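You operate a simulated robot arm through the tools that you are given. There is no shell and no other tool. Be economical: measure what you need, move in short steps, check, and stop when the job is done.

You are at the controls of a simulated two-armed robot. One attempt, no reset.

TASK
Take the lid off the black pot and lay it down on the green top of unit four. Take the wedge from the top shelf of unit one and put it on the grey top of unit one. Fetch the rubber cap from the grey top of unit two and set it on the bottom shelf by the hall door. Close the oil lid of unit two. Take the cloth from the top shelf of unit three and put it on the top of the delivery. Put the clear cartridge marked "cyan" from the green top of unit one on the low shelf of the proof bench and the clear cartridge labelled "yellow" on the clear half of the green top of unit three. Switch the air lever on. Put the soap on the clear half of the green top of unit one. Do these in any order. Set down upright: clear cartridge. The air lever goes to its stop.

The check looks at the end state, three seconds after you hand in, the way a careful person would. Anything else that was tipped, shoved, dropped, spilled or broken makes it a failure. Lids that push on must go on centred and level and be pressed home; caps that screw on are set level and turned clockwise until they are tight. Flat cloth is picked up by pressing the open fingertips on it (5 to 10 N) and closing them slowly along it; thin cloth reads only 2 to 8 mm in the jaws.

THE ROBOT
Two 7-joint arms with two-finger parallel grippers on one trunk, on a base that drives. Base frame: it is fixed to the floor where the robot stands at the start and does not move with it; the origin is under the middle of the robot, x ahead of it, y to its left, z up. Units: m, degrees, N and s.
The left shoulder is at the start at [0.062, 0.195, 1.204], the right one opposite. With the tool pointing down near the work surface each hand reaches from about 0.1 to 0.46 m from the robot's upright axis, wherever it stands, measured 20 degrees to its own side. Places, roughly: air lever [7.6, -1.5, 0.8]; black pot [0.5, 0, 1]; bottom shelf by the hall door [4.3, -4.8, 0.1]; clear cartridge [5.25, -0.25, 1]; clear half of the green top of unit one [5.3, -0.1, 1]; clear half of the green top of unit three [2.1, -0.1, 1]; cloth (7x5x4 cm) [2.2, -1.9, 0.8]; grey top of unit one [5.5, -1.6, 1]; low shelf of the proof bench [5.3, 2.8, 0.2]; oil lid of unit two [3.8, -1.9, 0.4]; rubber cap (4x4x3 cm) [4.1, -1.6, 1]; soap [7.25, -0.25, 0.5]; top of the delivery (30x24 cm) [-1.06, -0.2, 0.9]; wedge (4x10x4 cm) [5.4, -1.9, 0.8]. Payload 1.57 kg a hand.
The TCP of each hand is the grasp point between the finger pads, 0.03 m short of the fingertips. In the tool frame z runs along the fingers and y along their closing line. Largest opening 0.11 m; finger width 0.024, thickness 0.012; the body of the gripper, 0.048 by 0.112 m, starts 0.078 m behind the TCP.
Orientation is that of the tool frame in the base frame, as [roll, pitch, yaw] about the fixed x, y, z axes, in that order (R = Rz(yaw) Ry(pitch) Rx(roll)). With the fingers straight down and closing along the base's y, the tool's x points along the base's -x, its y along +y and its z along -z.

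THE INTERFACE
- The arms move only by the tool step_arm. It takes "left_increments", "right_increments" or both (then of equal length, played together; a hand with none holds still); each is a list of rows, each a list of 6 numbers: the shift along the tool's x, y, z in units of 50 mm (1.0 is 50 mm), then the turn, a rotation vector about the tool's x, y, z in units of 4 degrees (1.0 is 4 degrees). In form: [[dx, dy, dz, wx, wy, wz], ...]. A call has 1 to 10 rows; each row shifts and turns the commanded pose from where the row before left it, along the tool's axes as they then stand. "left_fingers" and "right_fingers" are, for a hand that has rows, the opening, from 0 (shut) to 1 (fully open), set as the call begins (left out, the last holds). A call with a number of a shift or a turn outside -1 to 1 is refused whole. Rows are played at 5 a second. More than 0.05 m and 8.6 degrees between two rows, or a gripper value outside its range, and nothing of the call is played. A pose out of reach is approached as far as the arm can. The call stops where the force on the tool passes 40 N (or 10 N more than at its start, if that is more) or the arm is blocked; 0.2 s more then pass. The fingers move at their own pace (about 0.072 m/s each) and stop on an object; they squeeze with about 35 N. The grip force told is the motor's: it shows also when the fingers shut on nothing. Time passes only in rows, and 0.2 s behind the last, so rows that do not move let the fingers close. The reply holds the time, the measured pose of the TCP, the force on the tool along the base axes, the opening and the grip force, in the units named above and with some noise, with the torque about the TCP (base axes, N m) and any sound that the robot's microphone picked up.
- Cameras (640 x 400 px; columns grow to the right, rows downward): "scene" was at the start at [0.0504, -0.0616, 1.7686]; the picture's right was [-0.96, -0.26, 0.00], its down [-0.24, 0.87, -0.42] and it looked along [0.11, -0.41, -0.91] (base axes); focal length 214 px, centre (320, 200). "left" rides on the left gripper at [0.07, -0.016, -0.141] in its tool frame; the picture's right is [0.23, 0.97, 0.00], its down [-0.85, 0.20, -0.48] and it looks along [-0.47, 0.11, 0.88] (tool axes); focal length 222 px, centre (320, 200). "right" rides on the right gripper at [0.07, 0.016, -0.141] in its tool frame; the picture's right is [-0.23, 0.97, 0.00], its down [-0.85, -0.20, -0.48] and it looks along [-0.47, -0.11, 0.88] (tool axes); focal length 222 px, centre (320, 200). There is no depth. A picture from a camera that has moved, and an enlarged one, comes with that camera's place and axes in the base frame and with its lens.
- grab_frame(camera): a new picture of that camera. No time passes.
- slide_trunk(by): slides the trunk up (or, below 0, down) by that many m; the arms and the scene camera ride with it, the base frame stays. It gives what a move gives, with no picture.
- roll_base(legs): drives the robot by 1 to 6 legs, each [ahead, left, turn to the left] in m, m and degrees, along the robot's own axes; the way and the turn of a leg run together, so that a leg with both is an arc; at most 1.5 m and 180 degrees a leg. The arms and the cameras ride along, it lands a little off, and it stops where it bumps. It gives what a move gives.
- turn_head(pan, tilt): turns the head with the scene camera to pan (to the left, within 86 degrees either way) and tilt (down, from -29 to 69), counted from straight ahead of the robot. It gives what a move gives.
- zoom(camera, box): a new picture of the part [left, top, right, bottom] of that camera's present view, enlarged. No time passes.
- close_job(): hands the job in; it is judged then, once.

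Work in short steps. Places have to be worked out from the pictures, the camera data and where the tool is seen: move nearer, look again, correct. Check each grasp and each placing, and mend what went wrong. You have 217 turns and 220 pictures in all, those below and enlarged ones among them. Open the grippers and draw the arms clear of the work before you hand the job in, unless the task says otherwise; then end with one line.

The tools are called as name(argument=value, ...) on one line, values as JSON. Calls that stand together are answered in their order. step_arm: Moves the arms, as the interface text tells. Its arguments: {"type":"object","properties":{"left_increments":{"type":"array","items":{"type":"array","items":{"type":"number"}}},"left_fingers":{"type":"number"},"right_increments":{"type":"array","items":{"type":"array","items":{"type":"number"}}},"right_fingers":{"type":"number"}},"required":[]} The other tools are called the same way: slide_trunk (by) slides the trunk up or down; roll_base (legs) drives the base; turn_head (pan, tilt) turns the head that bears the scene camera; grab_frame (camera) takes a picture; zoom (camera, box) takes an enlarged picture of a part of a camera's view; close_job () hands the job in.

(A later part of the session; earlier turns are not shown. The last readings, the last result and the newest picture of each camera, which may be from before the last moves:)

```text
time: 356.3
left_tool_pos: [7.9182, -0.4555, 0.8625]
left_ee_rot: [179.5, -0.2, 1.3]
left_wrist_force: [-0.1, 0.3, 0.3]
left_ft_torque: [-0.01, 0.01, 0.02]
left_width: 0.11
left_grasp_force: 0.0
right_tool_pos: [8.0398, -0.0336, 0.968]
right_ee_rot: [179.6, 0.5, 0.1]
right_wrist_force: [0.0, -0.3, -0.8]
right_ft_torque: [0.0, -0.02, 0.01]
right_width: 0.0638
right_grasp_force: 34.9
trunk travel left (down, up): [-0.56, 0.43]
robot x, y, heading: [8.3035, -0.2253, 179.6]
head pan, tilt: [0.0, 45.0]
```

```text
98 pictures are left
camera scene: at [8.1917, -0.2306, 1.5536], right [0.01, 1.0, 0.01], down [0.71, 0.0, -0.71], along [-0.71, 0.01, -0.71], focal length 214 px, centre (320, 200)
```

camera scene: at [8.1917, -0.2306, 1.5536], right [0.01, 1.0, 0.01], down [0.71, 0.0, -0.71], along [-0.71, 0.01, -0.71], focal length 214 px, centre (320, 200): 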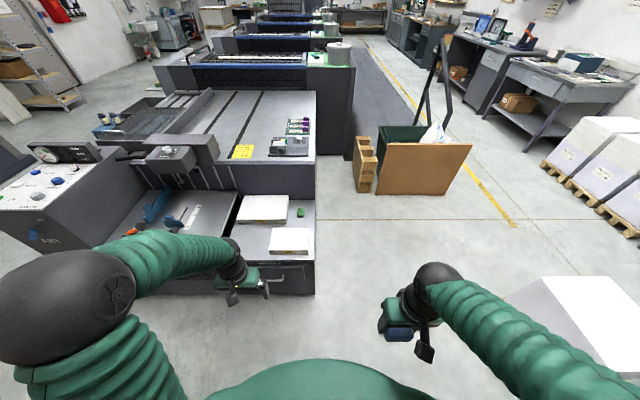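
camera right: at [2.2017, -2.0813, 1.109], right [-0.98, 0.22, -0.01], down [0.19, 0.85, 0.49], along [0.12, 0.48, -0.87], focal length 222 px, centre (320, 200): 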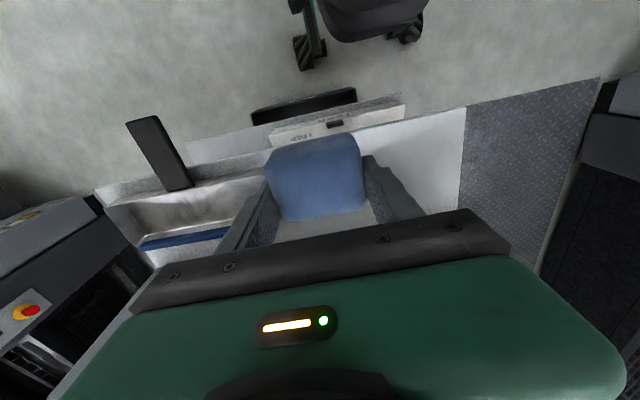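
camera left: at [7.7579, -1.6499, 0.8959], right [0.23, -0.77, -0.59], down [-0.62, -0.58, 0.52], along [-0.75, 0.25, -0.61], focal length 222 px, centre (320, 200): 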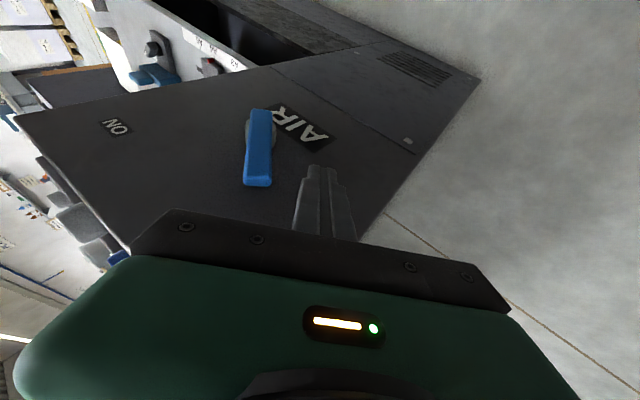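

Soap is at ≈[7.25,-0.35] on the low platform, near its north edge (y≈-0.23). Approach from the north side, facing -y.

slide_trunk(by=0.2)

roll_base(legs=[[0, -0.42, 0.4], [1.1, 0, 0], [0, 0, 90]])

turn_head(pan=0, tilt=55)

grab_frame(camera="scene")

grab_frame(camera="left")

```text
time: 358.5
left_tool_pos: [7.919, -0.4557, 1.0622]
left_ee_rot: [179.6, -0.3, 1.2]
left_wrist_force: [0.9, 0.2, -0.7]
left_ft_torque: [0.04, 0.01, -0.01]
left_width: 0.1098
left_grasp_force: 0.0
right_tool_pos: [8.0399, -0.0353, 1.1668]
right_ee_rot: [179.6, 0.6, 0.0]
right_wrist_force: [0.5, -0.3, -1.6]
right_ft_torque: [0.0, -0.01, 0.02]
right_width: 0.0641
right_grasp_force: 34.7
trunk travel left (down, up): [-0.76, 0.23]
robot x, y, heading: [8.3046, -0.2257, 179.4]
head pan, tilt: [0.0, 45.0]
```

```text
time: 359.9
left_tool_pos: [7.8928, -0.3659, 1.0676]
left_ee_rot: [178.8, -0.2, -6.2]
left_wrist_force: [0.3, 0.3, 0.2]
left_ft_torque: [0.02, -0.02, 0.0]
left_width: 0.11
left_grasp_force: 0.0
right_tool_pos: [8.0671, 0.0375, 1.1669]
right_ee_rot: [179.0, 1.0, -7.4]
right_wrist_force: [-0.2, -0.6, -0.2]
right_ft_torque: [-0.01, -0.03, -0.02]
right_width: 0.0638
right_grasp_force: 35.0
trunk travel left (down, up): [-0.76, 0.23]
robot x, y, heading: [8.2952, -0.1911, 171.9]
head pan, tilt: [0.0, 45.0]
stopped in leg 1: the robot was blocked; the commanded pose is now the measured one
```

```text
time: 360.6
left_tool_pos: [7.8913, -0.3607, 1.0665]
left_ee_rot: [178.8, -0.1, -6.3]
left_wrist_force: [-0.5, -0.2, -0.7]
left_ft_torque: [-0.01, 0.0, -0.02]
left_width: 0.11
left_grasp_force: 0.0
right_tool_pos: [8.0666, 0.0415, 1.1657]
right_ee_rot: [178.8, 0.8, -7.4]
right_wrist_force: [-0.4, -0.2, -0.5]
right_ft_torque: [0.05, 0.0, -0.02]
right_width: 0.064
right_grasp_force: 35.2
trunk travel left (down, up): [-0.76, 0.23]
robot x, y, heading: [8.3001, -0.193, 171.9]
head pan, tilt: [0.0, 55.0]
```

```text
97 pictures are left
camera scene: at [8.1946, -0.1812, 1.7402], right [0.14, 0.99, 0.0], down [0.81, -0.11, -0.57], along [-0.57, 0.08, -0.82], focal length 214 px, centre (320, 200)
```

scene: 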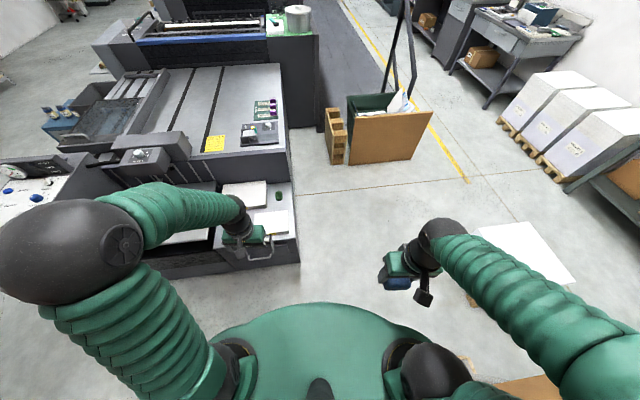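

```text
96 pictures are left
camera left: at [7.9628, -0.3492, 1.2078], right [0.12, -0.99, 0.02], down [-0.87, -0.1, 0.48], along [-0.47, -0.08, -0.88], focal length 222 px, centre (320, 200)
```

left: 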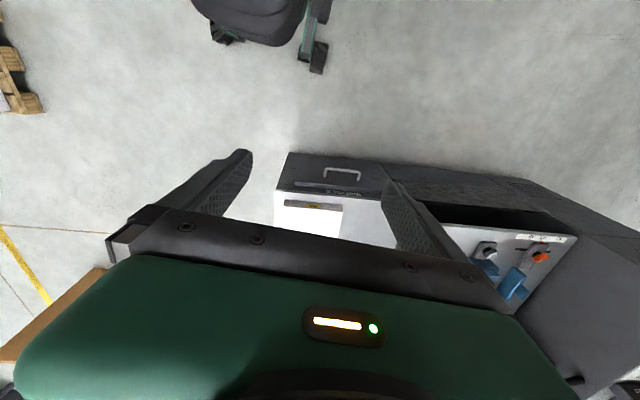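

The wrapped stack at my right-rear blocked me. Step away, go ahead first, then curve around the platform's corner.

roll_base(legs=[[0, 0.05, 8], [0.3, 0, 0], [0.12, -0.3, 0], [0.7, -0.06, 0]])

grab_frame(camera="scene")

```text
time: 368.4
left_tool_pos: [6.8103, -0.0922, 1.0677]
left_ee_rot: [178.6, 0.0, 1.1]
left_wrist_force: [0.0, -0.6, -0.9]
left_ft_torque: [0.05, 0.0, 0.04]
left_width: 0.11
left_grasp_force: 0.1
right_tool_pos: [6.9325, 0.33, 1.1654]
right_ee_rot: [178.7, 0.9, -0.1]
right_wrist_force: [0.3, -0.7, 0.5]
right_ft_torque: [0.02, 0.02, -0.02]
right_width: 0.0639
right_grasp_force: 35.2
trunk travel left (down, up): [-0.76, 0.23]
robot x, y, heading: [7.1893, 0.1264, 179.3]
head pan, tilt: [0.0, 55.0]
```

```text
95 pictures are left
camera scene: at [7.089, 0.1255, 1.7404], right [0.01, 1.0, 0.0], down [0.82, -0.01, -0.57], along [-0.57, 0.01, -0.82], focal length 214 px, centre (320, 200)
```

scene: 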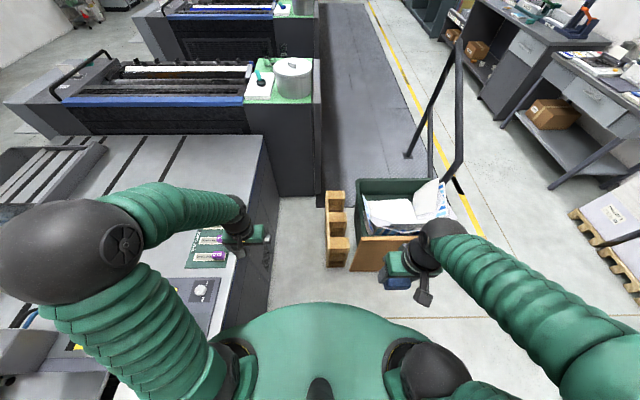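

Turn to face -y with the soap in front of the left hand.

roll_base(legs=[[0, 0, 90.5]])

grab_frame(camera="scene")

grab_frame(camera="left")

```text
time: 372.6
left_tool_pos: [7.4109, -0.2517, 1.0672]
left_ee_rot: [178.6, -0.2, 91.7]
left_wrist_force: [0.0, -0.1, -0.2]
left_ft_torque: [0.0, -0.02, -0.01]
left_width: 0.1098
left_grasp_force: 0.2
right_tool_pos: [6.9865, -0.1332, 1.1641]
right_ee_rot: [178.6, 1.0, 90.3]
right_wrist_force: [-0.5, -0.3, -0.9]
right_ft_torque: [-0.01, 0.01, -0.04]
right_width: 0.0637
right_grasp_force: 35.8
trunk travel left (down, up): [-0.76, 0.23]
robot x, y, heading: [7.1914, 0.1278, -90.3]
head pan, tilt: [0.0, 55.0]
```

```text
94 pictures are left
camera scene: at [7.1903, 0.0235, 1.7402], right [-1.0, 0.01, 0.0], down [0.0, 0.82, -0.57], along [0.0, -0.57, -0.82], focal length 214 px, centre (320, 200)
```

scene: 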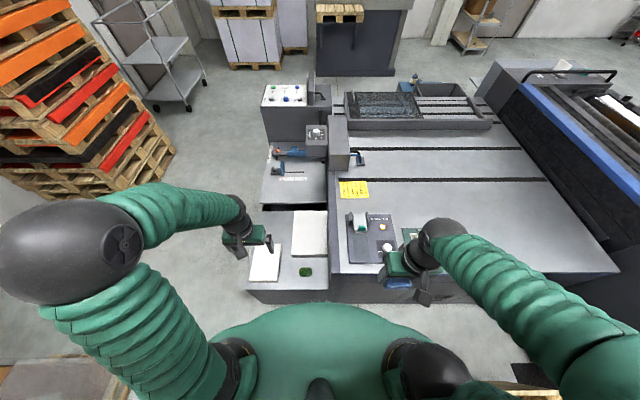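

```text
93 pictures are left
camera left: at [7.3889, -0.1826, 1.2085], right [0.97, 0.25, 0.03], down [0.21, -0.85, 0.48], along [0.14, -0.46, -0.88], focal length 222 px, centre (320, 200)
```

left: 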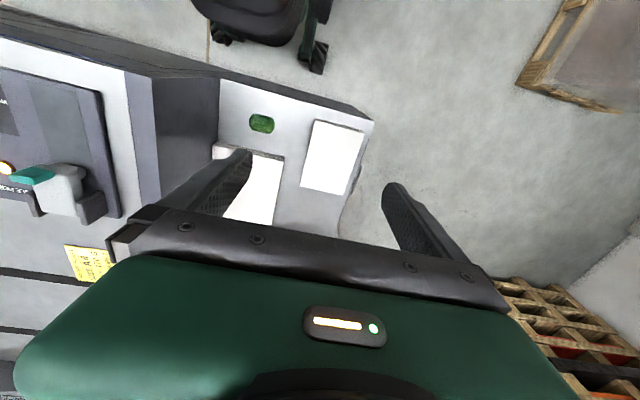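

Soap ≈[7.268,-0.332,0.53]. Zoom to judge its orientation and the gaps to the paper piles.

zoom(camera="scene", box=[260, 230, 350, 290])

zoom(camera="scene", box=[320, 190, 460, 310])

```text
6.67 times, centred on (305, 260) of scene
camera zoom: at [7.1903, 0.0235, 1.7402], right [-1.0, 0.01, 0.0], down [0.0, 0.82, -0.57], along [0.0, -0.57, -0.82], focal length 1430 px, centre (420, -200)
```

zoom: 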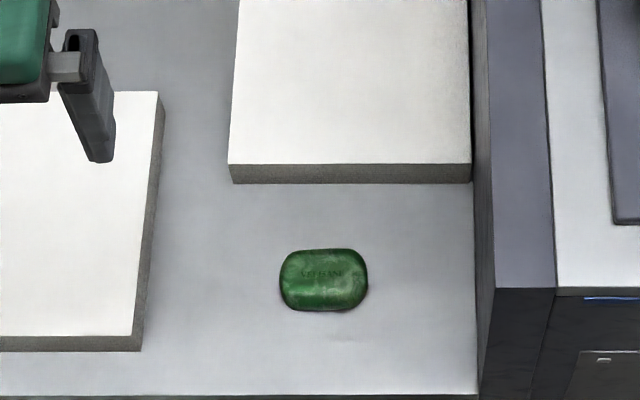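

```text
3.33 times, centred on (390, 250) of scene
camera zoom: at [7.1903, 0.0235, 1.7402], right [-1.0, 0.01, 0.0], down [0.0, 0.82, -0.57], along [0.0, -0.57, -0.82], focal length 715 px, centre (87, 33)
```

zoom: 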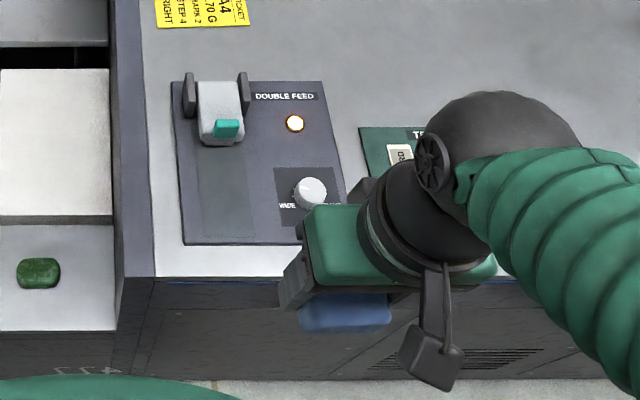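

Soap 7×5 cm with ample side clearance; closing along x is fine. Right-hand cloth is clear of the feeder edge. Move the left hand over the soap and lower the trunk.

step_arm(left_increments=[[-0.38, -0.73, 0, 0, 0, 0], [-0.38, -0.73, 0, 0, 0, 0], [-0.38, -0.73, 0, 0, 0, 0], [-0.38, -0.71, 0, 0, 0, 0]])

slide_trunk(by=-0.36)

grab_frame(camera="left")

```text
time: 373.6
left_tool_pos: [7.2668, -0.3339, 1.0646]
left_ee_rot: [178.3, -0.2, 91.6]
left_wrist_force: [-0.5, -0.5, -1.1]
left_ft_torque: [0.0, -0.02, 0.0]
left_width: 0.1102
left_grasp_force: 0.0
right_tool_pos: [6.9855, -0.1329, 1.1637]
right_ee_rot: [178.5, 0.7, 90.3]
right_wrist_force: [-0.3, -0.7, -0.5]
right_ft_torque: [-0.02, 0.02, 0.01]
right_width: 0.064
right_grasp_force: 35.2
trunk travel left (down, up): [-0.76, 0.23]
robot x, y, heading: [7.1908, 0.1313, -90.3]
head pan, tilt: [0.0, 55.0]
```

```text
time: 377.1
left_tool_pos: [7.2687, -0.3318, 0.7041]
left_ee_rot: [178.4, -0.2, 91.6]
left_wrist_force: [0.0, 1.0, 0.1]
left_ft_torque: [0.01, 0.01, 0.0]
left_width: 0.1099
left_grasp_force: 0.0
right_tool_pos: [6.9861, -0.1324, 0.8052]
right_ee_rot: [178.6, 0.8, 90.5]
right_wrist_force: [-0.2, 0.6, 0.1]
right_ft_torque: [0.02, -0.01, 0.06]
right_width: 0.064
right_grasp_force: 35.5
trunk travel left (down, up): [-0.4, 0.59]
robot x, y, heading: [7.189, 0.1284, -90.4]
head pan, tilt: [0.0, 55.0]
```

```text
90 pictures are left
camera left: at [7.2471, -0.2629, 0.8457], right [0.97, 0.25, 0.03], down [0.21, -0.85, 0.48], along [0.14, -0.46, -0.88], focal length 222 px, centre (320, 200)
```

left: 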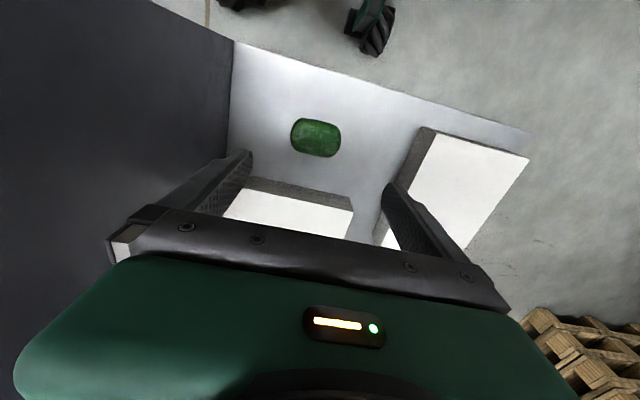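

Aligned. Descend to tcp 0.56, then in small steps to the platform.

step_arm(left_increments=[[0, 0, 0.9, 0, 0, 0], [0, 0, 0.9, 0, 0, 0], [0, 0, 0.9, 0, 0, 0]])

step_arm(left_increments=[[0, 0, 0.1, 0, 0, 0], [0, 0, 0.1, 0, 0, 0], [0, 0, 0.1, 0, 0, 0]])

zoom(camera="left", box=[200, 80, 440, 230])

```text
time: 377.9
left_tool_pos: [7.2721, -0.3302, 0.5665]
left_ee_rot: [178.5, -0.2, 91.7]
left_wrist_force: [0.1, -0.3, -0.1]
left_ft_torque: [0.01, -0.02, -0.05]
left_width: 0.1101
left_grasp_force: 0.1
right_tool_pos: [6.9871, -0.1334, 0.8044]
right_ee_rot: [178.6, 0.8, 90.4]
right_wrist_force: [0.0, 0.5, -0.7]
right_ft_torque: [0.0, 0.02, 0.0]
right_width: 0.0639
right_grasp_force: 35.5
trunk travel left (down, up): [-0.4, 0.59]
robot x, y, heading: [7.1898, 0.1248, -90.1]
head pan, tilt: [0.0, 55.0]
```

```text
time: 378.7
left_tool_pos: [7.2731, -0.331, 0.5549]
left_ee_rot: [178.5, 0.0, 91.7]
left_wrist_force: [-0.2, 0.1, -0.1]
left_ft_torque: [0.0, -0.05, -0.01]
left_width: 0.1099
left_grasp_force: 0.1
right_tool_pos: [6.9864, -0.1334, 0.8046]
right_ee_rot: [178.7, 0.6, 90.5]
right_wrist_force: [-0.7, 0.0, -1.0]
right_ft_torque: [-0.02, 0.01, 0.03]
right_width: 0.0641
right_grasp_force: 34.3
trunk travel left (down, up): [-0.4, 0.59]
robot x, y, heading: [7.1897, 0.1268, -90.3]
head pan, tilt: [0.0, 55.0]
```

```text
2.67 times, centred on (320, 155) of left
camera zoom: at [7.2512, -0.2624, 0.695], right [0.97, 0.25, 0.03], down [0.21, -0.85, 0.48], along [0.14, -0.46, -0.88], focal length 592 px, centre (320, 320)
```

zoom: 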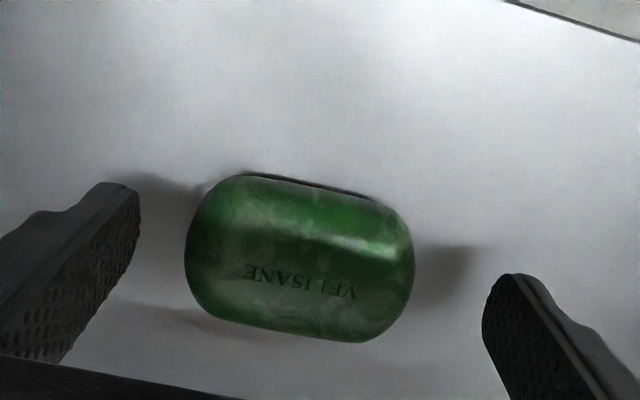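

step_arm(left_increments=[[0, 0, 0.1, 0, 0, 0], [0, 0, 0.08, 0, 0, 0]])

step_arm(left_increments=[[0, 0, 0, 0, 0, 0], [0, 0, 0, 0, 0, 0], [0, 0, 0, 0, 0, 0], [0, 0, 0, 0, 0, 0]], left_fingers=0.3)

step_arm(left_increments=[[0, 0, -0.6, 0, 0, 0], [0, 0, -0.9, 0, 0, 0], [0, 0, -0.9, 0, 0, 0]])

grab_frame(camera="left")

```text
time: 379.3
left_tool_pos: [7.2725, -0.3307, 0.5457]
left_ee_rot: [178.5, -0.1, 91.7]
left_wrist_force: [0.5, 0.5, -0.3]
left_ft_torque: [0.0, -0.02, -0.04]
left_width: 0.1099
left_grasp_force: 0.1
right_tool_pos: [6.9866, -0.1325, 0.8045]
right_ee_rot: [178.6, 0.7, 90.3]
right_wrist_force: [0.9, 0.4, -0.8]
right_ft_torque: [-0.02, 0.0, -0.04]
right_width: 0.0638
right_grasp_force: 34.4
trunk travel left (down, up): [-0.4, 0.59]
robot x, y, heading: [7.1885, 0.129, -90.4]
head pan, tilt: [0.0, 55.0]
```

```text
time: 380.3
left_tool_pos: [7.2722, -0.3316, 0.5445]
left_ee_rot: [178.4, -0.1, 91.6]
left_wrist_force: [-0.8, -0.2, -0.5]
left_ft_torque: [0.0, -0.01, -0.01]
left_width: 0.0732
left_grasp_force: 34.9
right_tool_pos: [6.9865, -0.1323, 0.804]
right_ee_rot: [178.6, 0.8, 90.5]
right_wrist_force: [0.8, 0.2, 0.0]
right_ft_torque: [0.03, 0.01, 0.02]
right_width: 0.064
right_grasp_force: 34.7
trunk travel left (down, up): [-0.4, 0.59]
robot x, y, heading: [7.1904, 0.1276, -90.2]
head pan, tilt: [0.0, 55.0]
```

```text
time: 381.1
left_tool_pos: [7.2702, -0.3304, 0.6662]
left_ee_rot: [178.5, -0.1, 91.5]
left_wrist_force: [0.3, 0.3, -0.7]
left_ft_torque: [-0.01, 0.0, 0.05]
left_width: 0.0731
left_grasp_force: 34.9
right_tool_pos: [6.9863, -0.1316, 0.8054]
right_ee_rot: [178.6, 0.8, 90.3]
right_wrist_force: [-0.3, 0.9, 0.1]
right_ft_torque: [0.03, 0.02, 0.02]
right_width: 0.0642
right_grasp_force: 35.4
trunk travel left (down, up): [-0.4, 0.59]
robot x, y, heading: [7.1884, 0.1286, -90.2]
head pan, tilt: [0.0, 55.0]
```

```text
88 pictures are left
camera left: at [7.2482, -0.2618, 0.8071], right [0.97, 0.25, 0.03], down [0.21, -0.85, 0.48], along [0.14, -0.46, -0.88], focal length 222 px, centre (320, 200)
```

left: 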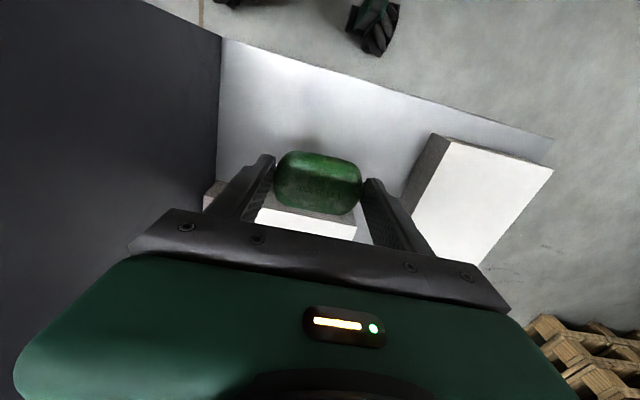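

Soap held. Raise, back away north and face -x to see the way to unit one's green top.

slide_trunk(by=0.4)

roll_base(legs=[[-0.5, 0, 0], [0, 0, -90]])

turn_head(pan=0, tilt=30)

grab_frame(camera="scene")

```text
time: 384.9
left_tool_pos: [7.2698, -0.3324, 1.0661]
left_ee_rot: [178.5, -0.2, 91.6]
left_wrist_force: [0.1, 0.3, -0.9]
left_ft_torque: [-0.02, -0.02, -0.05]
left_width: 0.0731
left_grasp_force: 34.6
right_tool_pos: [6.986, -0.1333, 1.2042]
right_ee_rot: [178.5, 0.7, 90.4]
right_wrist_force: [-0.3, 0.0, -1.0]
right_ft_torque: [0.0, 0.0, 0.01]
right_width: 0.0642
right_grasp_force: 34.7
trunk travel left (down, up): [-0.8, 0.19]
robot x, y, heading: [7.1894, 0.1282, -90.1]
head pan, tilt: [0.0, 55.0]
```

```text
time: 391.7
left_tool_pos: [6.7348, 0.5548, 1.0662]
left_ee_rot: [178.4, -0.2, -0.1]
left_wrist_force: [0.1, 0.2, -1.1]
left_ft_torque: [0.01, 0.0, -0.01]
left_width: 0.0732
left_grasp_force: 35.2
right_tool_pos: [6.9419, 0.8314, 1.2051]
right_ee_rot: [178.5, 0.8, -1.3]
right_wrist_force: [-0.1, 0.1, -0.3]
right_ft_torque: [0.01, 0.01, 0.02]
right_width: 0.0639
right_grasp_force: 35.1
trunk travel left (down, up): [-0.8, 0.19]
robot x, y, heading: [7.1959, 0.6222, 178.1]
head pan, tilt: [0.0, 55.0]
```

```text
time: 392.6
left_tool_pos: [6.735, 0.5551, 1.0656]
left_ee_rot: [178.5, -0.2, -0.1]
left_wrist_force: [0.1, -1.3, -1.0]
left_ft_torque: [0.03, -0.03, 0.04]
left_width: 0.073
left_grasp_force: 36.0
right_tool_pos: [6.9422, 0.8325, 1.2038]
right_ee_rot: [178.6, 0.6, -1.3]
right_wrist_force: [-0.3, 1.0, -0.2]
right_ft_torque: [-0.02, -0.01, -0.01]
right_width: 0.0641
right_grasp_force: 35.3
trunk travel left (down, up): [-0.8, 0.19]
robot x, y, heading: [7.1982, 0.6233, 178.2]
head pan, tilt: [0.0, 30.0]
```

```text
87 pictures are left
camera scene: at [7.074, 0.6262, 1.8161], right [0.03, 1.0, 0.0], down [0.5, -0.02, -0.86], along [-0.86, 0.03, -0.5], focal length 214 px, centre (320, 200)
```

scene: 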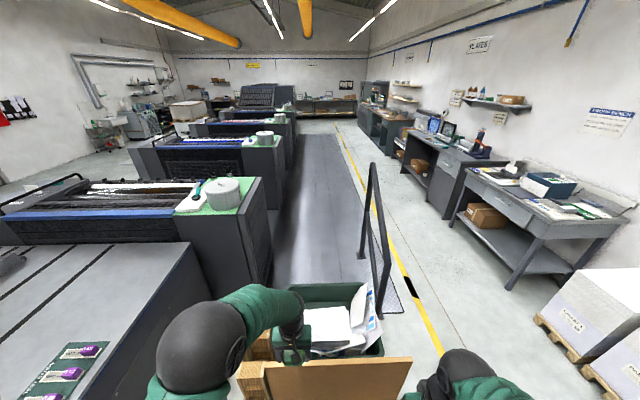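

Walkway's east end is blocked by the bin, so go round: north past the bin, west along y≈1.77, then south into the gap by unit one.

slide_trunk(by=0.18)

roll_base(legs=[[0.12, 0, 1.8], [0, -1.15, 0], [1.4, 0, 0], [0.9, 0, 0]])

turn_head(pan=60, tilt=35)

grab_frame(camera="scene")

```text
time: 394.6
left_tool_pos: [6.7349, 0.5556, 1.2461]
left_ee_rot: [178.5, -0.1, -0.2]
left_wrist_force: [0.6, -0.4, -2.0]
left_ft_torque: [0.03, -0.02, 0.0]
left_width: 0.0732
left_grasp_force: 35.6
right_tool_pos: [6.9421, 0.8325, 1.3834]
right_ee_rot: [178.8, 0.7, -1.2]
right_wrist_force: [0.4, 0.1, 0.4]
right_ft_torque: [-0.01, -0.06, 0.01]
right_width: 0.0639
right_grasp_force: 35.0
trunk travel left (down, up): [-0.98, 0.01]
robot x, y, heading: [7.1973, 0.6189, 178.0]
head pan, tilt: [0.0, 30.0]
```

```text
time: 412.2
left_tool_pos: [4.33, 1.7241, 1.2468]
left_ee_rot: [178.6, -0.2, 0.7]
left_wrist_force: [-0.1, -0.6, -1.3]
left_ft_torque: [0.01, 0.0, -0.01]
left_width: 0.0733
left_grasp_force: 35.1
right_tool_pos: [4.533, 2.0039, 1.3847]
right_ee_rot: [178.6, 0.7, -0.5]
right_wrist_force: [0.7, -0.1, -0.1]
right_ft_torque: [0.0, 0.02, 0.03]
right_width: 0.064
right_grasp_force: 35.4
trunk travel left (down, up): [-0.98, 0.01]
robot x, y, heading: [4.7897, 1.7954, 178.6]
head pan, tilt: [0.0, 30.0]
```

```text
time: 413.5
left_tool_pos: [4.3293, 1.7235, 1.2471]
left_ee_rot: [178.5, -0.2, 0.7]
left_wrist_force: [-0.3, 0.3, -1.8]
left_ft_torque: [-0.03, -0.02, 0.01]
left_width: 0.0731
left_grasp_force: 34.7
right_tool_pos: [4.5328, 2.0043, 1.3825]
right_ee_rot: [178.6, 0.4, -0.4]
right_wrist_force: [0.0, -0.1, -1.0]
right_ft_torque: [0.01, 0.02, 0.02]
right_width: 0.0638
right_grasp_force: 35.2
trunk travel left (down, up): [-0.98, 0.01]
robot x, y, heading: [4.7876, 1.7941, 179.0]
head pan, tilt: [60.0, 35.0]
```

```text
86 pictures are left
camera scene: at [4.7108, 1.7234, 1.9885], right [-0.86, 0.52, 0.0], down [0.3, 0.49, -0.82], along [-0.42, -0.7, -0.57], focal length 214 px, centre (320, 200)
```

scene: 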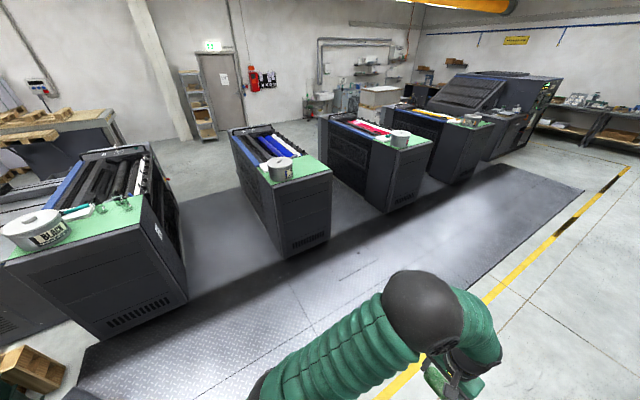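

Clear view. Enter the gap west of unit one: south, turn to face +x, then south again.

roll_base(legs=[[0, 1.0, 0], [0, 0, -90], [0, 0, -89], [0, -0.72, 0]])

turn_head(pan=0, tilt=50)

grab_frame(camera="scene")

grab_frame(camera="left")

```text
time: 429.9
left_tool_pos: [5.2433, 0.1499, 1.2463]
left_ee_rot: [178.5, -0.1, -176.8]
left_wrist_force: [0.2, 0.5, -1.1]
left_ft_torque: [-0.02, -0.01, -0.02]
left_width: 0.0735
left_grasp_force: 35.1
right_tool_pos: [5.0515, -0.1406, 1.3841]
right_ee_rot: [178.8, 0.4, -177.9]
right_wrist_force: [-0.2, 0.0, 0.2]
right_ft_torque: [0.03, 0.01, 0.0]
right_width: 0.0641
right_grasp_force: 34.7
trunk travel left (down, up): [-0.98, 0.01]
robot x, y, heading: [4.7896, 0.0532, 1.4]
head pan, tilt: [60.0, 35.0]
```

```text
time: 431.2
left_tool_pos: [5.2421, 0.1471, 1.2467]
left_ee_rot: [178.5, -0.2, -176.7]
left_wrist_force: [-0.1, -0.3, -1.1]
left_ft_torque: [-0.01, 0.0, 0.01]
left_width: 0.0735
left_grasp_force: 34.5
right_tool_pos: [5.0512, -0.1429, 1.3832]
right_ee_rot: [178.8, 0.3, -178.0]
right_wrist_force: [0.5, -0.6, -0.4]
right_ft_torque: [0.0, 0.0, 0.0]
right_width: 0.064
right_grasp_force: 34.9
trunk travel left (down, up): [-0.98, 0.01]
robot x, y, heading: [4.789, 0.0536, 1.1]
head pan, tilt: [0.0, 50.0]
```

```text
85 pictures are left
camera scene: at [4.8985, 0.0551, 1.9667], right [0.03, -1.0, 0.0], down [-0.77, -0.02, -0.64], along [0.64, 0.02, -0.77], focal length 214 px, centre (320, 200)
```

scene: 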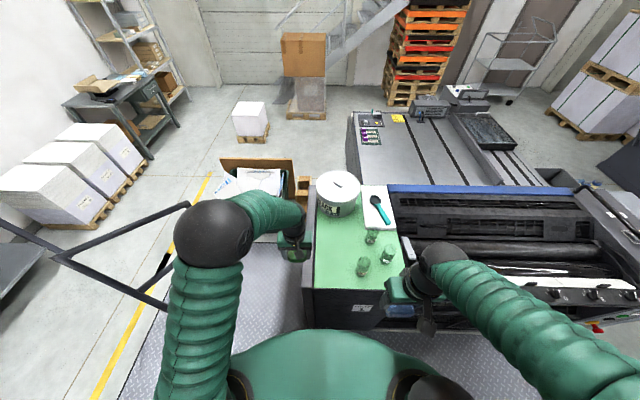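

```text
84 pictures are left
camera left: at [5.1746, 0.1233, 1.387], right [-0.28, 0.96, 0.03], down [0.84, 0.24, 0.48], along [0.46, 0.16, -0.88], focal length 222 px, centre (320, 200)
```

left: 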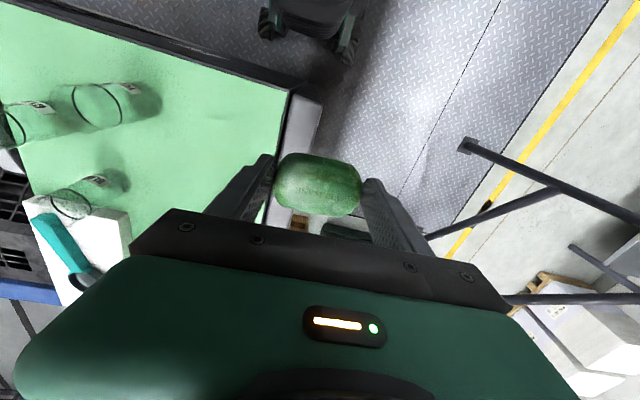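

zoom(camera="scene", box=[290, 160, 430, 310])

zoom(camera="left", box=[0, 30, 320, 230])

```text
2.67 times, centred on (360, 235) of scene
camera zoom: at [4.8985, 0.0551, 1.9667], right [0.03, -1.0, 0.0], down [-0.77, -0.02, -0.64], along [0.64, 0.02, -0.77], focal length 572 px, centre (213, 107)
```

zoom: 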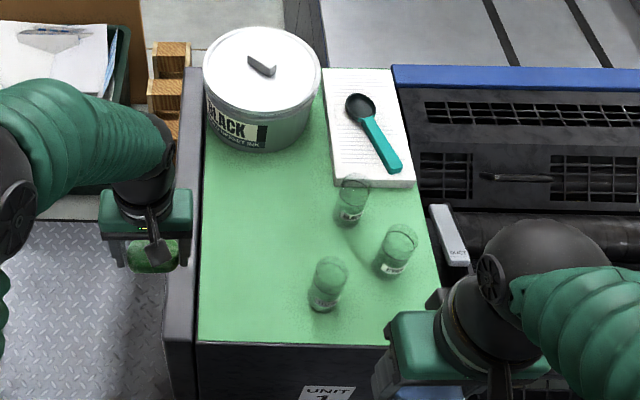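

```text
2.00 times, centred on (160, 130) of left
camera zoom: at [5.1746, 0.1233, 1.387], right [-0.28, 0.96, 0.03], down [0.84, 0.24, 0.48], along [0.46, 0.16, -0.88], focal length 444 px, centre (640, 340)
```

zoom: 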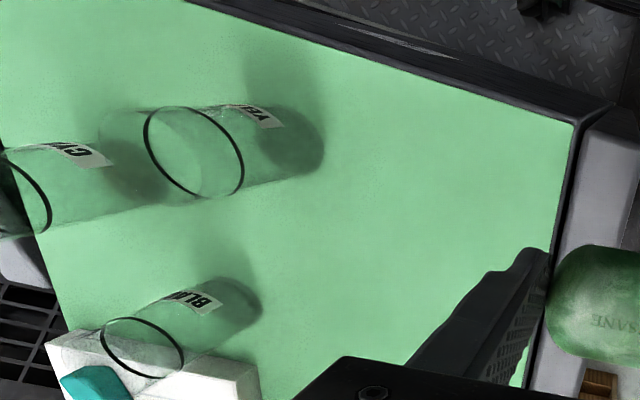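

Labels read: front-left cartridge YELLOW ≈[5.27,-0.12], right CYAN ≈[5.33,-0.25], back BLACK. The clear half is the north half (y>-0.1). Put the soap at ≈[5.325,0.02].

slide_trunk(by=-0.16)

step_arm(left_increments=[[-0.52, -0.84, 0, 0, 0, 0], [-0.52, -0.84, 0, 0, 0, 0], [-0.52, -0.84, 0, 0, 0, 0]])

step_arm(left_increments=[[0, 0, 0.4, 0, 0, 0], [0, 0, 0.3, 0, 0, 0]])

zoom(camera="scene", box=[280, 170, 420, 270])

```text
time: 433.0
left_tool_pos: [5.2422, 0.1458, 1.087]
left_ee_rot: [178.6, -0.1, -176.7]
left_wrist_force: [-0.3, -0.2, -2.0]
left_ft_torque: [0.0, 0.04, -0.01]
left_width: 0.0734
left_grasp_force: 34.5
right_tool_pos: [5.0507, -0.1425, 1.2235]
right_ee_rot: [178.6, 0.4, -177.9]
right_wrist_force: [0.3, 0.3, 0.2]
right_ft_torque: [-0.01, 0.02, 0.0]
right_width: 0.064
right_grasp_force: 35.7
trunk travel left (down, up): [-0.82, 0.17]
robot x, y, heading: [4.7847, 0.051, 1.5]
head pan, tilt: [0.0, 50.0]
```

```text
time: 433.8
left_tool_pos: [5.3266, 0.0223, 1.0813]
left_ee_rot: [178.4, -0.1, -176.7]
left_wrist_force: [0.0, 0.4, -1.7]
left_ft_torque: [0.01, 0.03, 0.01]
left_width: 0.0729
left_grasp_force: 34.9
right_tool_pos: [5.0515, -0.1453, 1.222]
right_ee_rot: [178.6, 0.1, -177.9]
right_wrist_force: [0.4, 0.1, -0.1]
right_ft_torque: [-0.02, 0.02, 0.01]
right_width: 0.0639
right_grasp_force: 34.9
trunk travel left (down, up): [-0.82, 0.17]
robot x, y, heading: [4.7872, 0.0534, 1.5]
head pan, tilt: [0.0, 50.0]
```

```text
time: 434.4
left_tool_pos: [5.3273, 0.0246, 1.0451]
left_ee_rot: [178.5, -0.2, -176.7]
left_wrist_force: [1.1, 0.2, -0.9]
left_ft_torque: [-0.02, 0.02, 0.01]
left_width: 0.0732
left_grasp_force: 34.9
right_tool_pos: [5.0516, -0.1423, 1.2224]
right_ee_rot: [178.7, 0.2, -177.9]
right_wrist_force: [-0.5, -0.1, 0.4]
right_ft_torque: [0.03, 0.0, 0.01]
right_width: 0.0642
right_grasp_force: 34.4
trunk travel left (down, up): [-0.82, 0.17]
robot x, y, heading: [4.7836, 0.0494, 1.7]
head pan, tilt: [0.0, 50.0]
```

```text
4.00 times, centred on (350, 220) of scene
camera zoom: at [4.9004, 0.0538, 1.8065], right [0.02, -1.0, 0.0], down [-0.77, -0.02, -0.64], along [0.64, 0.02, -0.77], focal length 858 px, centre (200, 120)
```

zoom: 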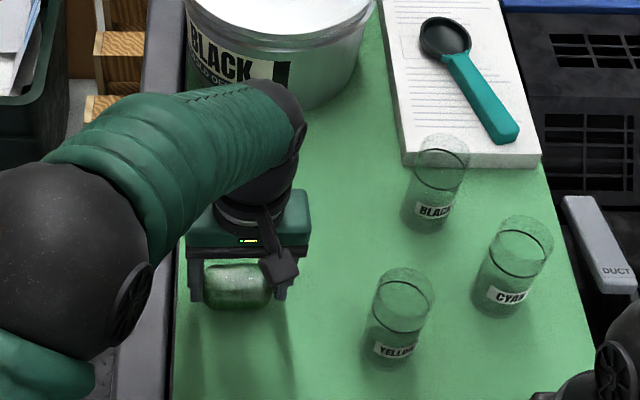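

Labels confirmed. Lower the soap gently to contact.

step_arm(left_increments=[[0, 0, 0.1, 0, 0, 0], [0, 0, 0, 0, 0, 0]])

step_arm(left_increments=[[0, 0, 0.08, 0, 0, 0], [0, 0, 0, 0, 0, 0]])

step_arm(left_increments=[[0, 0, 0.06, 0, 0, 0], [0, 0, 0, 0, 0, 0]])

```text
time: 435.0
left_tool_pos: [5.3268, 0.0237, 1.0449]
left_ee_rot: [178.5, 0.1, -176.7]
left_wrist_force: [-0.2, -2.0, 11.3]
left_ft_torque: [-0.34, -0.14, -0.02]
left_width: 0.0735
left_grasp_force: 35.6
right_tool_pos: [5.05, -0.1422, 1.2236]
right_ee_rot: [178.7, 0.4, -177.9]
right_wrist_force: [0.2, 0.3, 0.1]
right_ft_torque: [-0.02, 0.02, -0.02]
right_width: 0.064
right_grasp_force: 35.6
trunk travel left (down, up): [-0.82, 0.17]
robot x, y, heading: [4.7901, 0.0517, 1.4]
head pan, tilt: [0.0, 50.0]
```

```text
time: 435.6
left_tool_pos: [5.3271, 0.025, 1.0398]
left_ee_rot: [178.6, 0.0, -176.7]
left_wrist_force: [1.0, -3.2, 17.1]
left_ft_torque: [-0.19, -0.21, -0.03]
left_width: 0.0733
left_grasp_force: 35.3
right_tool_pos: [5.0495, -0.1448, 1.2233]
right_ee_rot: [178.7, 0.5, -178.0]
right_wrist_force: [-0.5, -0.6, -0.6]
right_ft_torque: [0.01, 0.02, -0.02]
right_width: 0.0642
right_grasp_force: 35.0
trunk travel left (down, up): [-0.82, 0.17]
robot x, y, heading: [4.7887, 0.0517, 1.5]
head pan, tilt: [0.0, 50.0]
```

```text
time: 436.2
left_tool_pos: [5.3263, 0.0238, 1.0375]
left_ee_rot: [178.5, 0.0, -176.7]
left_wrist_force: [0.5, -6.0, 16.9]
left_ft_torque: [-0.24, -0.18, -0.11]
left_width: 0.0731
left_grasp_force: 35.2
right_tool_pos: [5.0485, -0.1448, 1.224]
right_ee_rot: [178.6, 0.5, -177.9]
right_wrist_force: [-0.1, -0.5, -0.4]
right_ft_torque: [0.02, 0.01, -0.06]
right_width: 0.064
right_grasp_force: 35.3
trunk travel left (down, up): [-0.82, 0.17]
robot x, y, heading: [4.7876, 0.0494, 1.3]
head pan, tilt: [0.0, 50.0]
```

Soap is down. Release and rise.

step_arm(left_increments=[[0, 0, 0, 0, 0, 0], [0, 0, 0, 0, 0, 0], [0, 0, 0, 0, 0, 0], [0, 0, -0.6, 0, 0, 0], [0, 0, -1, 0, 0, 0], [0, 0, -1, 0, 0, 0], [0, 0, -0.8, 0, 0, 0], [0.9, 0, 0, 0, 0, 0]], left_fingers=0.95)

zoom(camera="scene", box=[280, 170, 420, 270])

```text
time: 438.0
left_tool_pos: [5.2784, 0.0184, 1.2084]
left_ee_rot: [178.4, 0.1, -176.6]
left_wrist_force: [0.0, -0.9, 0.1]
left_ft_torque: [-0.05, -0.03, 0.01]
left_width: 0.1045
left_grasp_force: 0.1
right_tool_pos: [5.0484, -0.1441, 1.2229]
right_ee_rot: [178.7, 0.3, -177.9]
right_wrist_force: [0.6, 0.1, 0.5]
right_ft_torque: [0.01, -0.03, 0.02]
right_width: 0.0639
right_grasp_force: 34.6
trunk travel left (down, up): [-0.82, 0.17]
robot x, y, heading: [4.7866, 0.0484, 1.5]
head pan, tilt: [0.0, 50.0]
```

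```text
4.00 times, centred on (350, 220) of scene
camera zoom: at [4.8948, 0.053, 1.8069], right [0.02, -1.0, 0.0], down [-0.77, -0.02, -0.64], along [0.64, 0.02, -0.77], focal length 858 px, centre (200, 120)
```

zoom: 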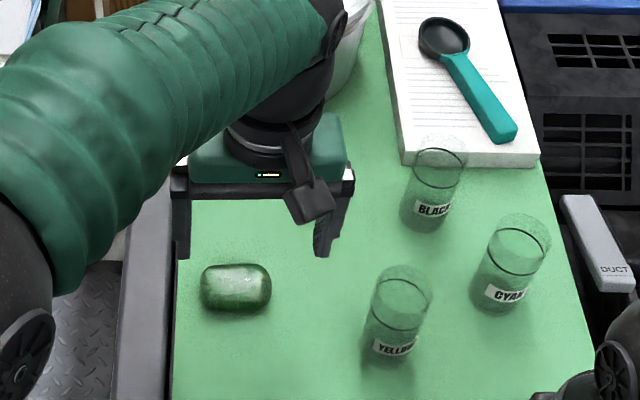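

Soap placed. Shift the base south ~0.26 to bring CYAN in front of the left hand.

roll_base(legs=[[0.0, -0.26, -1.4]])

grab_frame(camera="left")

zoom(camera="scene", box=[250, 170, 390, 270])

```text
time: 439.9
left_tool_pos: [5.285, -0.2467, 1.2066]
left_ee_rot: [178.9, -0.1, -177.8]
left_wrist_force: [-0.7, -0.3, 0.0]
left_ft_torque: [0.0, 0.0, 0.04]
left_width: 0.1046
left_grasp_force: 0.2
right_tool_pos: [5.0502, -0.4049, 1.2243]
right_ee_rot: [179.2, 0.2, -179.0]
right_wrist_force: [0.1, -0.2, -1.1]
right_ft_torque: [0.01, 0.02, 0.0]
right_width: 0.0644
right_grasp_force: 35.4
trunk travel left (down, up): [-0.82, 0.17]
robot x, y, heading: [4.7905, -0.2128, 0.4]
head pan, tilt: [0.0, 50.0]
```

```text
79 pictures are left
camera left: at [5.2166, -0.269, 1.3481], right [-0.26, 0.96, 0.02], down [0.85, 0.22, 0.48], along [0.46, 0.14, -0.88], focal length 222 px, centre (320, 200)
```

left: 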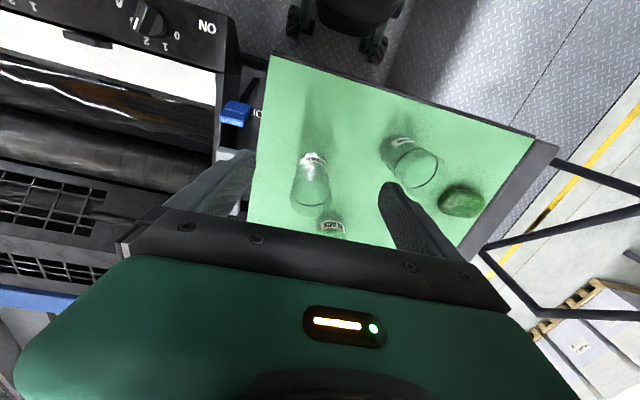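

```text
4.00 times, centred on (320, 220) of scene
camera zoom: at [4.9021, -0.2045, 1.8067], right [0.0, -1.0, 0.01], down [-0.77, -0.01, -0.64], along [0.64, 0.0, -0.77], focal length 858 px, centre (320, 120)
```

zoom: 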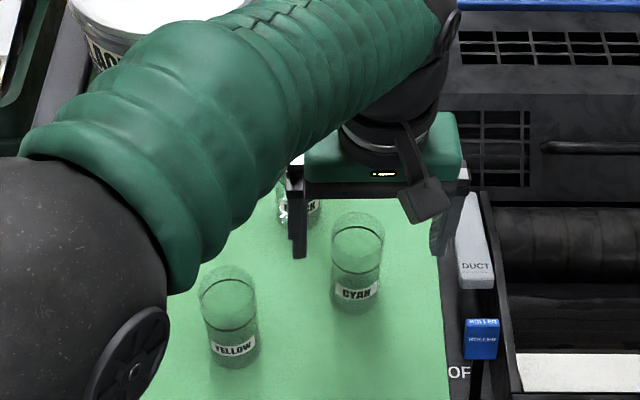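

CYAN centre ≈[5.327,-0.247], ~12 cm tall. Move over it, descend with fingers at 9 cm, check midway.

step_arm(left_increments=[[-0.84, 0, 0, 0, 0, 0], [0, 0, 0.7, 0, 0, 0], [0, 0, 0.7, 0, 0, 0]], left_fingers=0.85)

grab_frame(camera="left")

zoom(camera="scene", box=[280, 190, 380, 260])

```text
time: 440.7
left_tool_pos: [5.3268, -0.2461, 1.138]
left_ee_rot: [178.7, 0.0, -177.9]
left_wrist_force: [0.5, -0.1, 0.2]
left_ft_torque: [-0.03, -0.01, -0.02]
left_width: 0.0935
left_grasp_force: 0.0
right_tool_pos: [5.0481, -0.4095, 1.2215]
right_ee_rot: [179.1, 0.1, -178.7]
right_wrist_force: [0.6, 0.5, -0.3]
right_ft_torque: [-0.01, 0.0, -0.02]
right_width: 0.0639
right_grasp_force: 35.2
trunk travel left (down, up): [-0.82, 0.17]
robot x, y, heading: [4.7934, -0.2121, 0.1]
head pan, tilt: [0.0, 50.0]
```

```text
77 pictures are left
camera left: at [5.2578, -0.2689, 1.2791], right [-0.27, 0.96, 0.02], down [0.85, 0.22, 0.48], along [0.46, 0.15, -0.88], focal length 222 px, centre (320, 200)
```

left: 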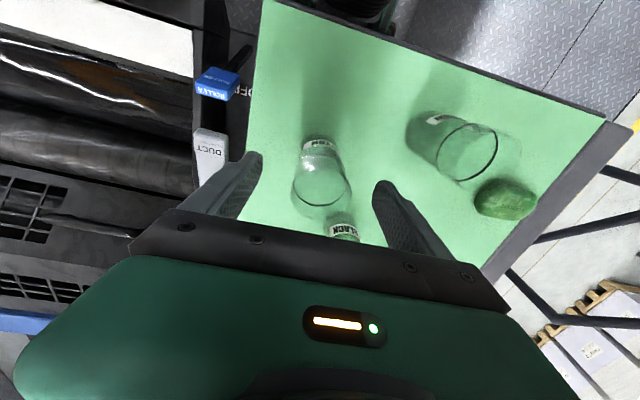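

```text
5.71 times, centred on (330, 225) of scene
camera zoom: at [4.9015, -0.2142, 1.8068], right [0.0, -1.0, 0.0], down [-0.77, 0.0, -0.64], along [0.64, 0.0, -0.77], focal length 1226 px, centre (263, 57)
```

zoom: 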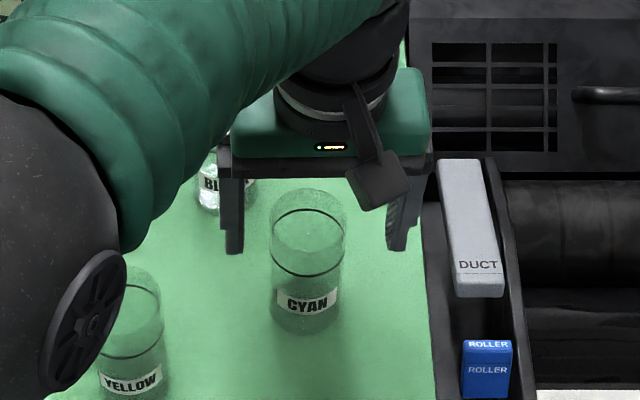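

Well aligned. Descend to tcp 1.065 and close gently.

step_arm(left_increments=[[0, 0.06, 0.5, 0, 0, 0], [0, 0, 0.5, 0, 0, 0], [0, 0, 0.45, 0, 0, 0]])

step_arm(left_increments=[[0, 0, 0, 0, 0, 0], [0, 0, 0, 0, 0, 0], [0, 0, 0, 0, 0, 0]], left_fingers=0.4)

zoom(camera="scene", box=[280, 190, 380, 260])

```text
time: 441.5
left_tool_pos: [5.3271, -0.2467, 1.0644]
left_ee_rot: [178.7, 0.0, -177.8]
left_wrist_force: [0.2, 0.1, 0.4]
left_ft_torque: [0.03, 0.01, 0.02]
left_width: 0.0934
left_grasp_force: 0.2
right_tool_pos: [5.0493, -0.4132, 1.2224]
right_ee_rot: [178.9, 0.0, -179.0]
right_wrist_force: [0.6, -0.3, -0.6]
right_ft_torque: [-0.01, 0.01, 0.03]
right_width: 0.0637
right_grasp_force: 35.0
trunk travel left (down, up): [-0.82, 0.17]
robot x, y, heading: [4.7926, -0.2147, 0.3]
head pan, tilt: [0.0, 50.0]
```

```text
time: 442.3
left_tool_pos: [5.3255, -0.246, 1.0638]
left_ee_rot: [178.6, 0.0, -177.9]
left_wrist_force: [0.7, 0.2, 2.9]
left_ft_torque: [-0.05, -0.05, -0.04]
left_width: 0.0514
left_grasp_force: 35.4
right_tool_pos: [5.0496, -0.413, 1.2228]
right_ee_rot: [178.9, 0.2, -179.0]
right_wrist_force: [-0.5, 0.4, -0.3]
right_ft_torque: [0.0, -0.01, -0.03]
right_width: 0.0641
right_grasp_force: 35.1
trunk travel left (down, up): [-0.82, 0.17]
robot x, y, heading: [4.7911, -0.2153, -0.2]
head pan, tilt: [0.0, 50.0]
```

```text
5.71 times, centred on (330, 225) of scene
camera zoom: at [4.9019, -0.2157, 1.8067], right [0.0, -1.0, 0.0], down [-0.77, 0.0, -0.64], along [0.64, 0.0, -0.77], focal length 1226 px, centre (263, 57)
```

zoom: 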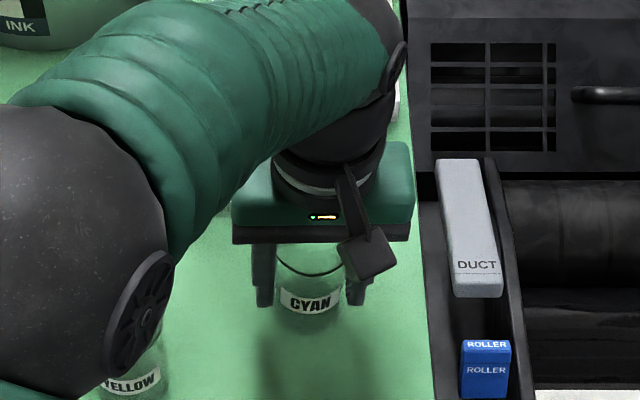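

CYAN gripped (51 mm). Lift straight up and retract.

step_arm(left_increments=[[0, 0, -0.5, 0, 0, 0], [0, 0, -0.9, 0, 0, 0], [0, 0, -0.9, 0, 0, 0], [0, 0, -0.9, 0, 0, 0], [0, 0, -0.6, 0, 0, 0], [0.8, 0, 0, 0, 0, 0], [0.8, 0.4, 0, 0, 0, 0]])

slide_trunk(by=0.16)

grab_frame(camera="scene")

```text
time: 443.9
left_tool_pos: [5.2412, -0.2317, 1.2566]
left_ee_rot: [178.6, 0.1, -177.7]
left_wrist_force: [-0.7, -0.1, -1.0]
left_ft_torque: [0.01, 0.03, 0.01]
left_width: 0.0508
left_grasp_force: 35.0
right_tool_pos: [5.0469, -0.4099, 1.2229]
right_ee_rot: [178.8, 0.4, -179.0]
right_wrist_force: [-0.3, 0.2, 0.0]
right_ft_torque: [-0.01, -0.01, 0.03]
right_width: 0.0641
right_grasp_force: 35.0
trunk travel left (down, up): [-0.82, 0.17]
robot x, y, heading: [4.7914, -0.2144, 0.4]
head pan, tilt: [0.0, 50.0]
```

```text
time: 445.7
left_tool_pos: [5.2468, -0.2327, 1.4129]
left_ee_rot: [178.6, -0.1, -177.9]
left_wrist_force: [-0.2, 0.1, -1.4]
left_ft_torque: [0.02, 0.03, 0.02]
left_width: 0.0511
left_grasp_force: 35.0
right_tool_pos: [5.0497, -0.4112, 1.3835]
right_ee_rot: [179.0, 0.1, -179.0]
right_wrist_force: [-0.3, 0.0, -0.1]
right_ft_torque: [0.03, 0.01, -0.01]
right_width: 0.0635
right_grasp_force: 35.3
trunk travel left (down, up): [-0.98, 0.01]
robot x, y, heading: [4.791, -0.2144, -0.0]
head pan, tilt: [0.0, 50.0]
```

```text
74 pictures are left
camera scene: at [4.903, -0.2148, 1.9666], right [0.0, -1.0, 0.0], down [-0.77, 0.0, -0.64], along [0.64, 0.0, -0.77], focal length 214 px, centre (320, 200)
```

scene: 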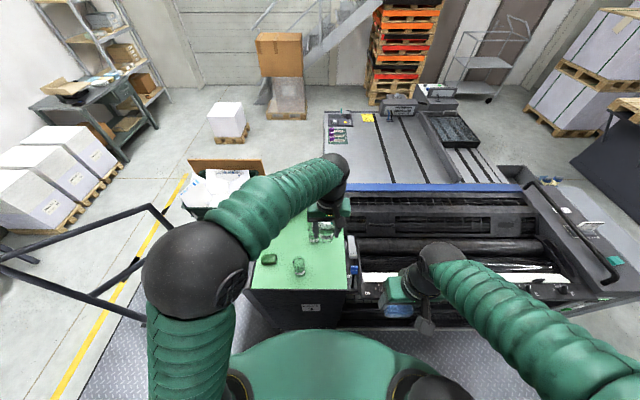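

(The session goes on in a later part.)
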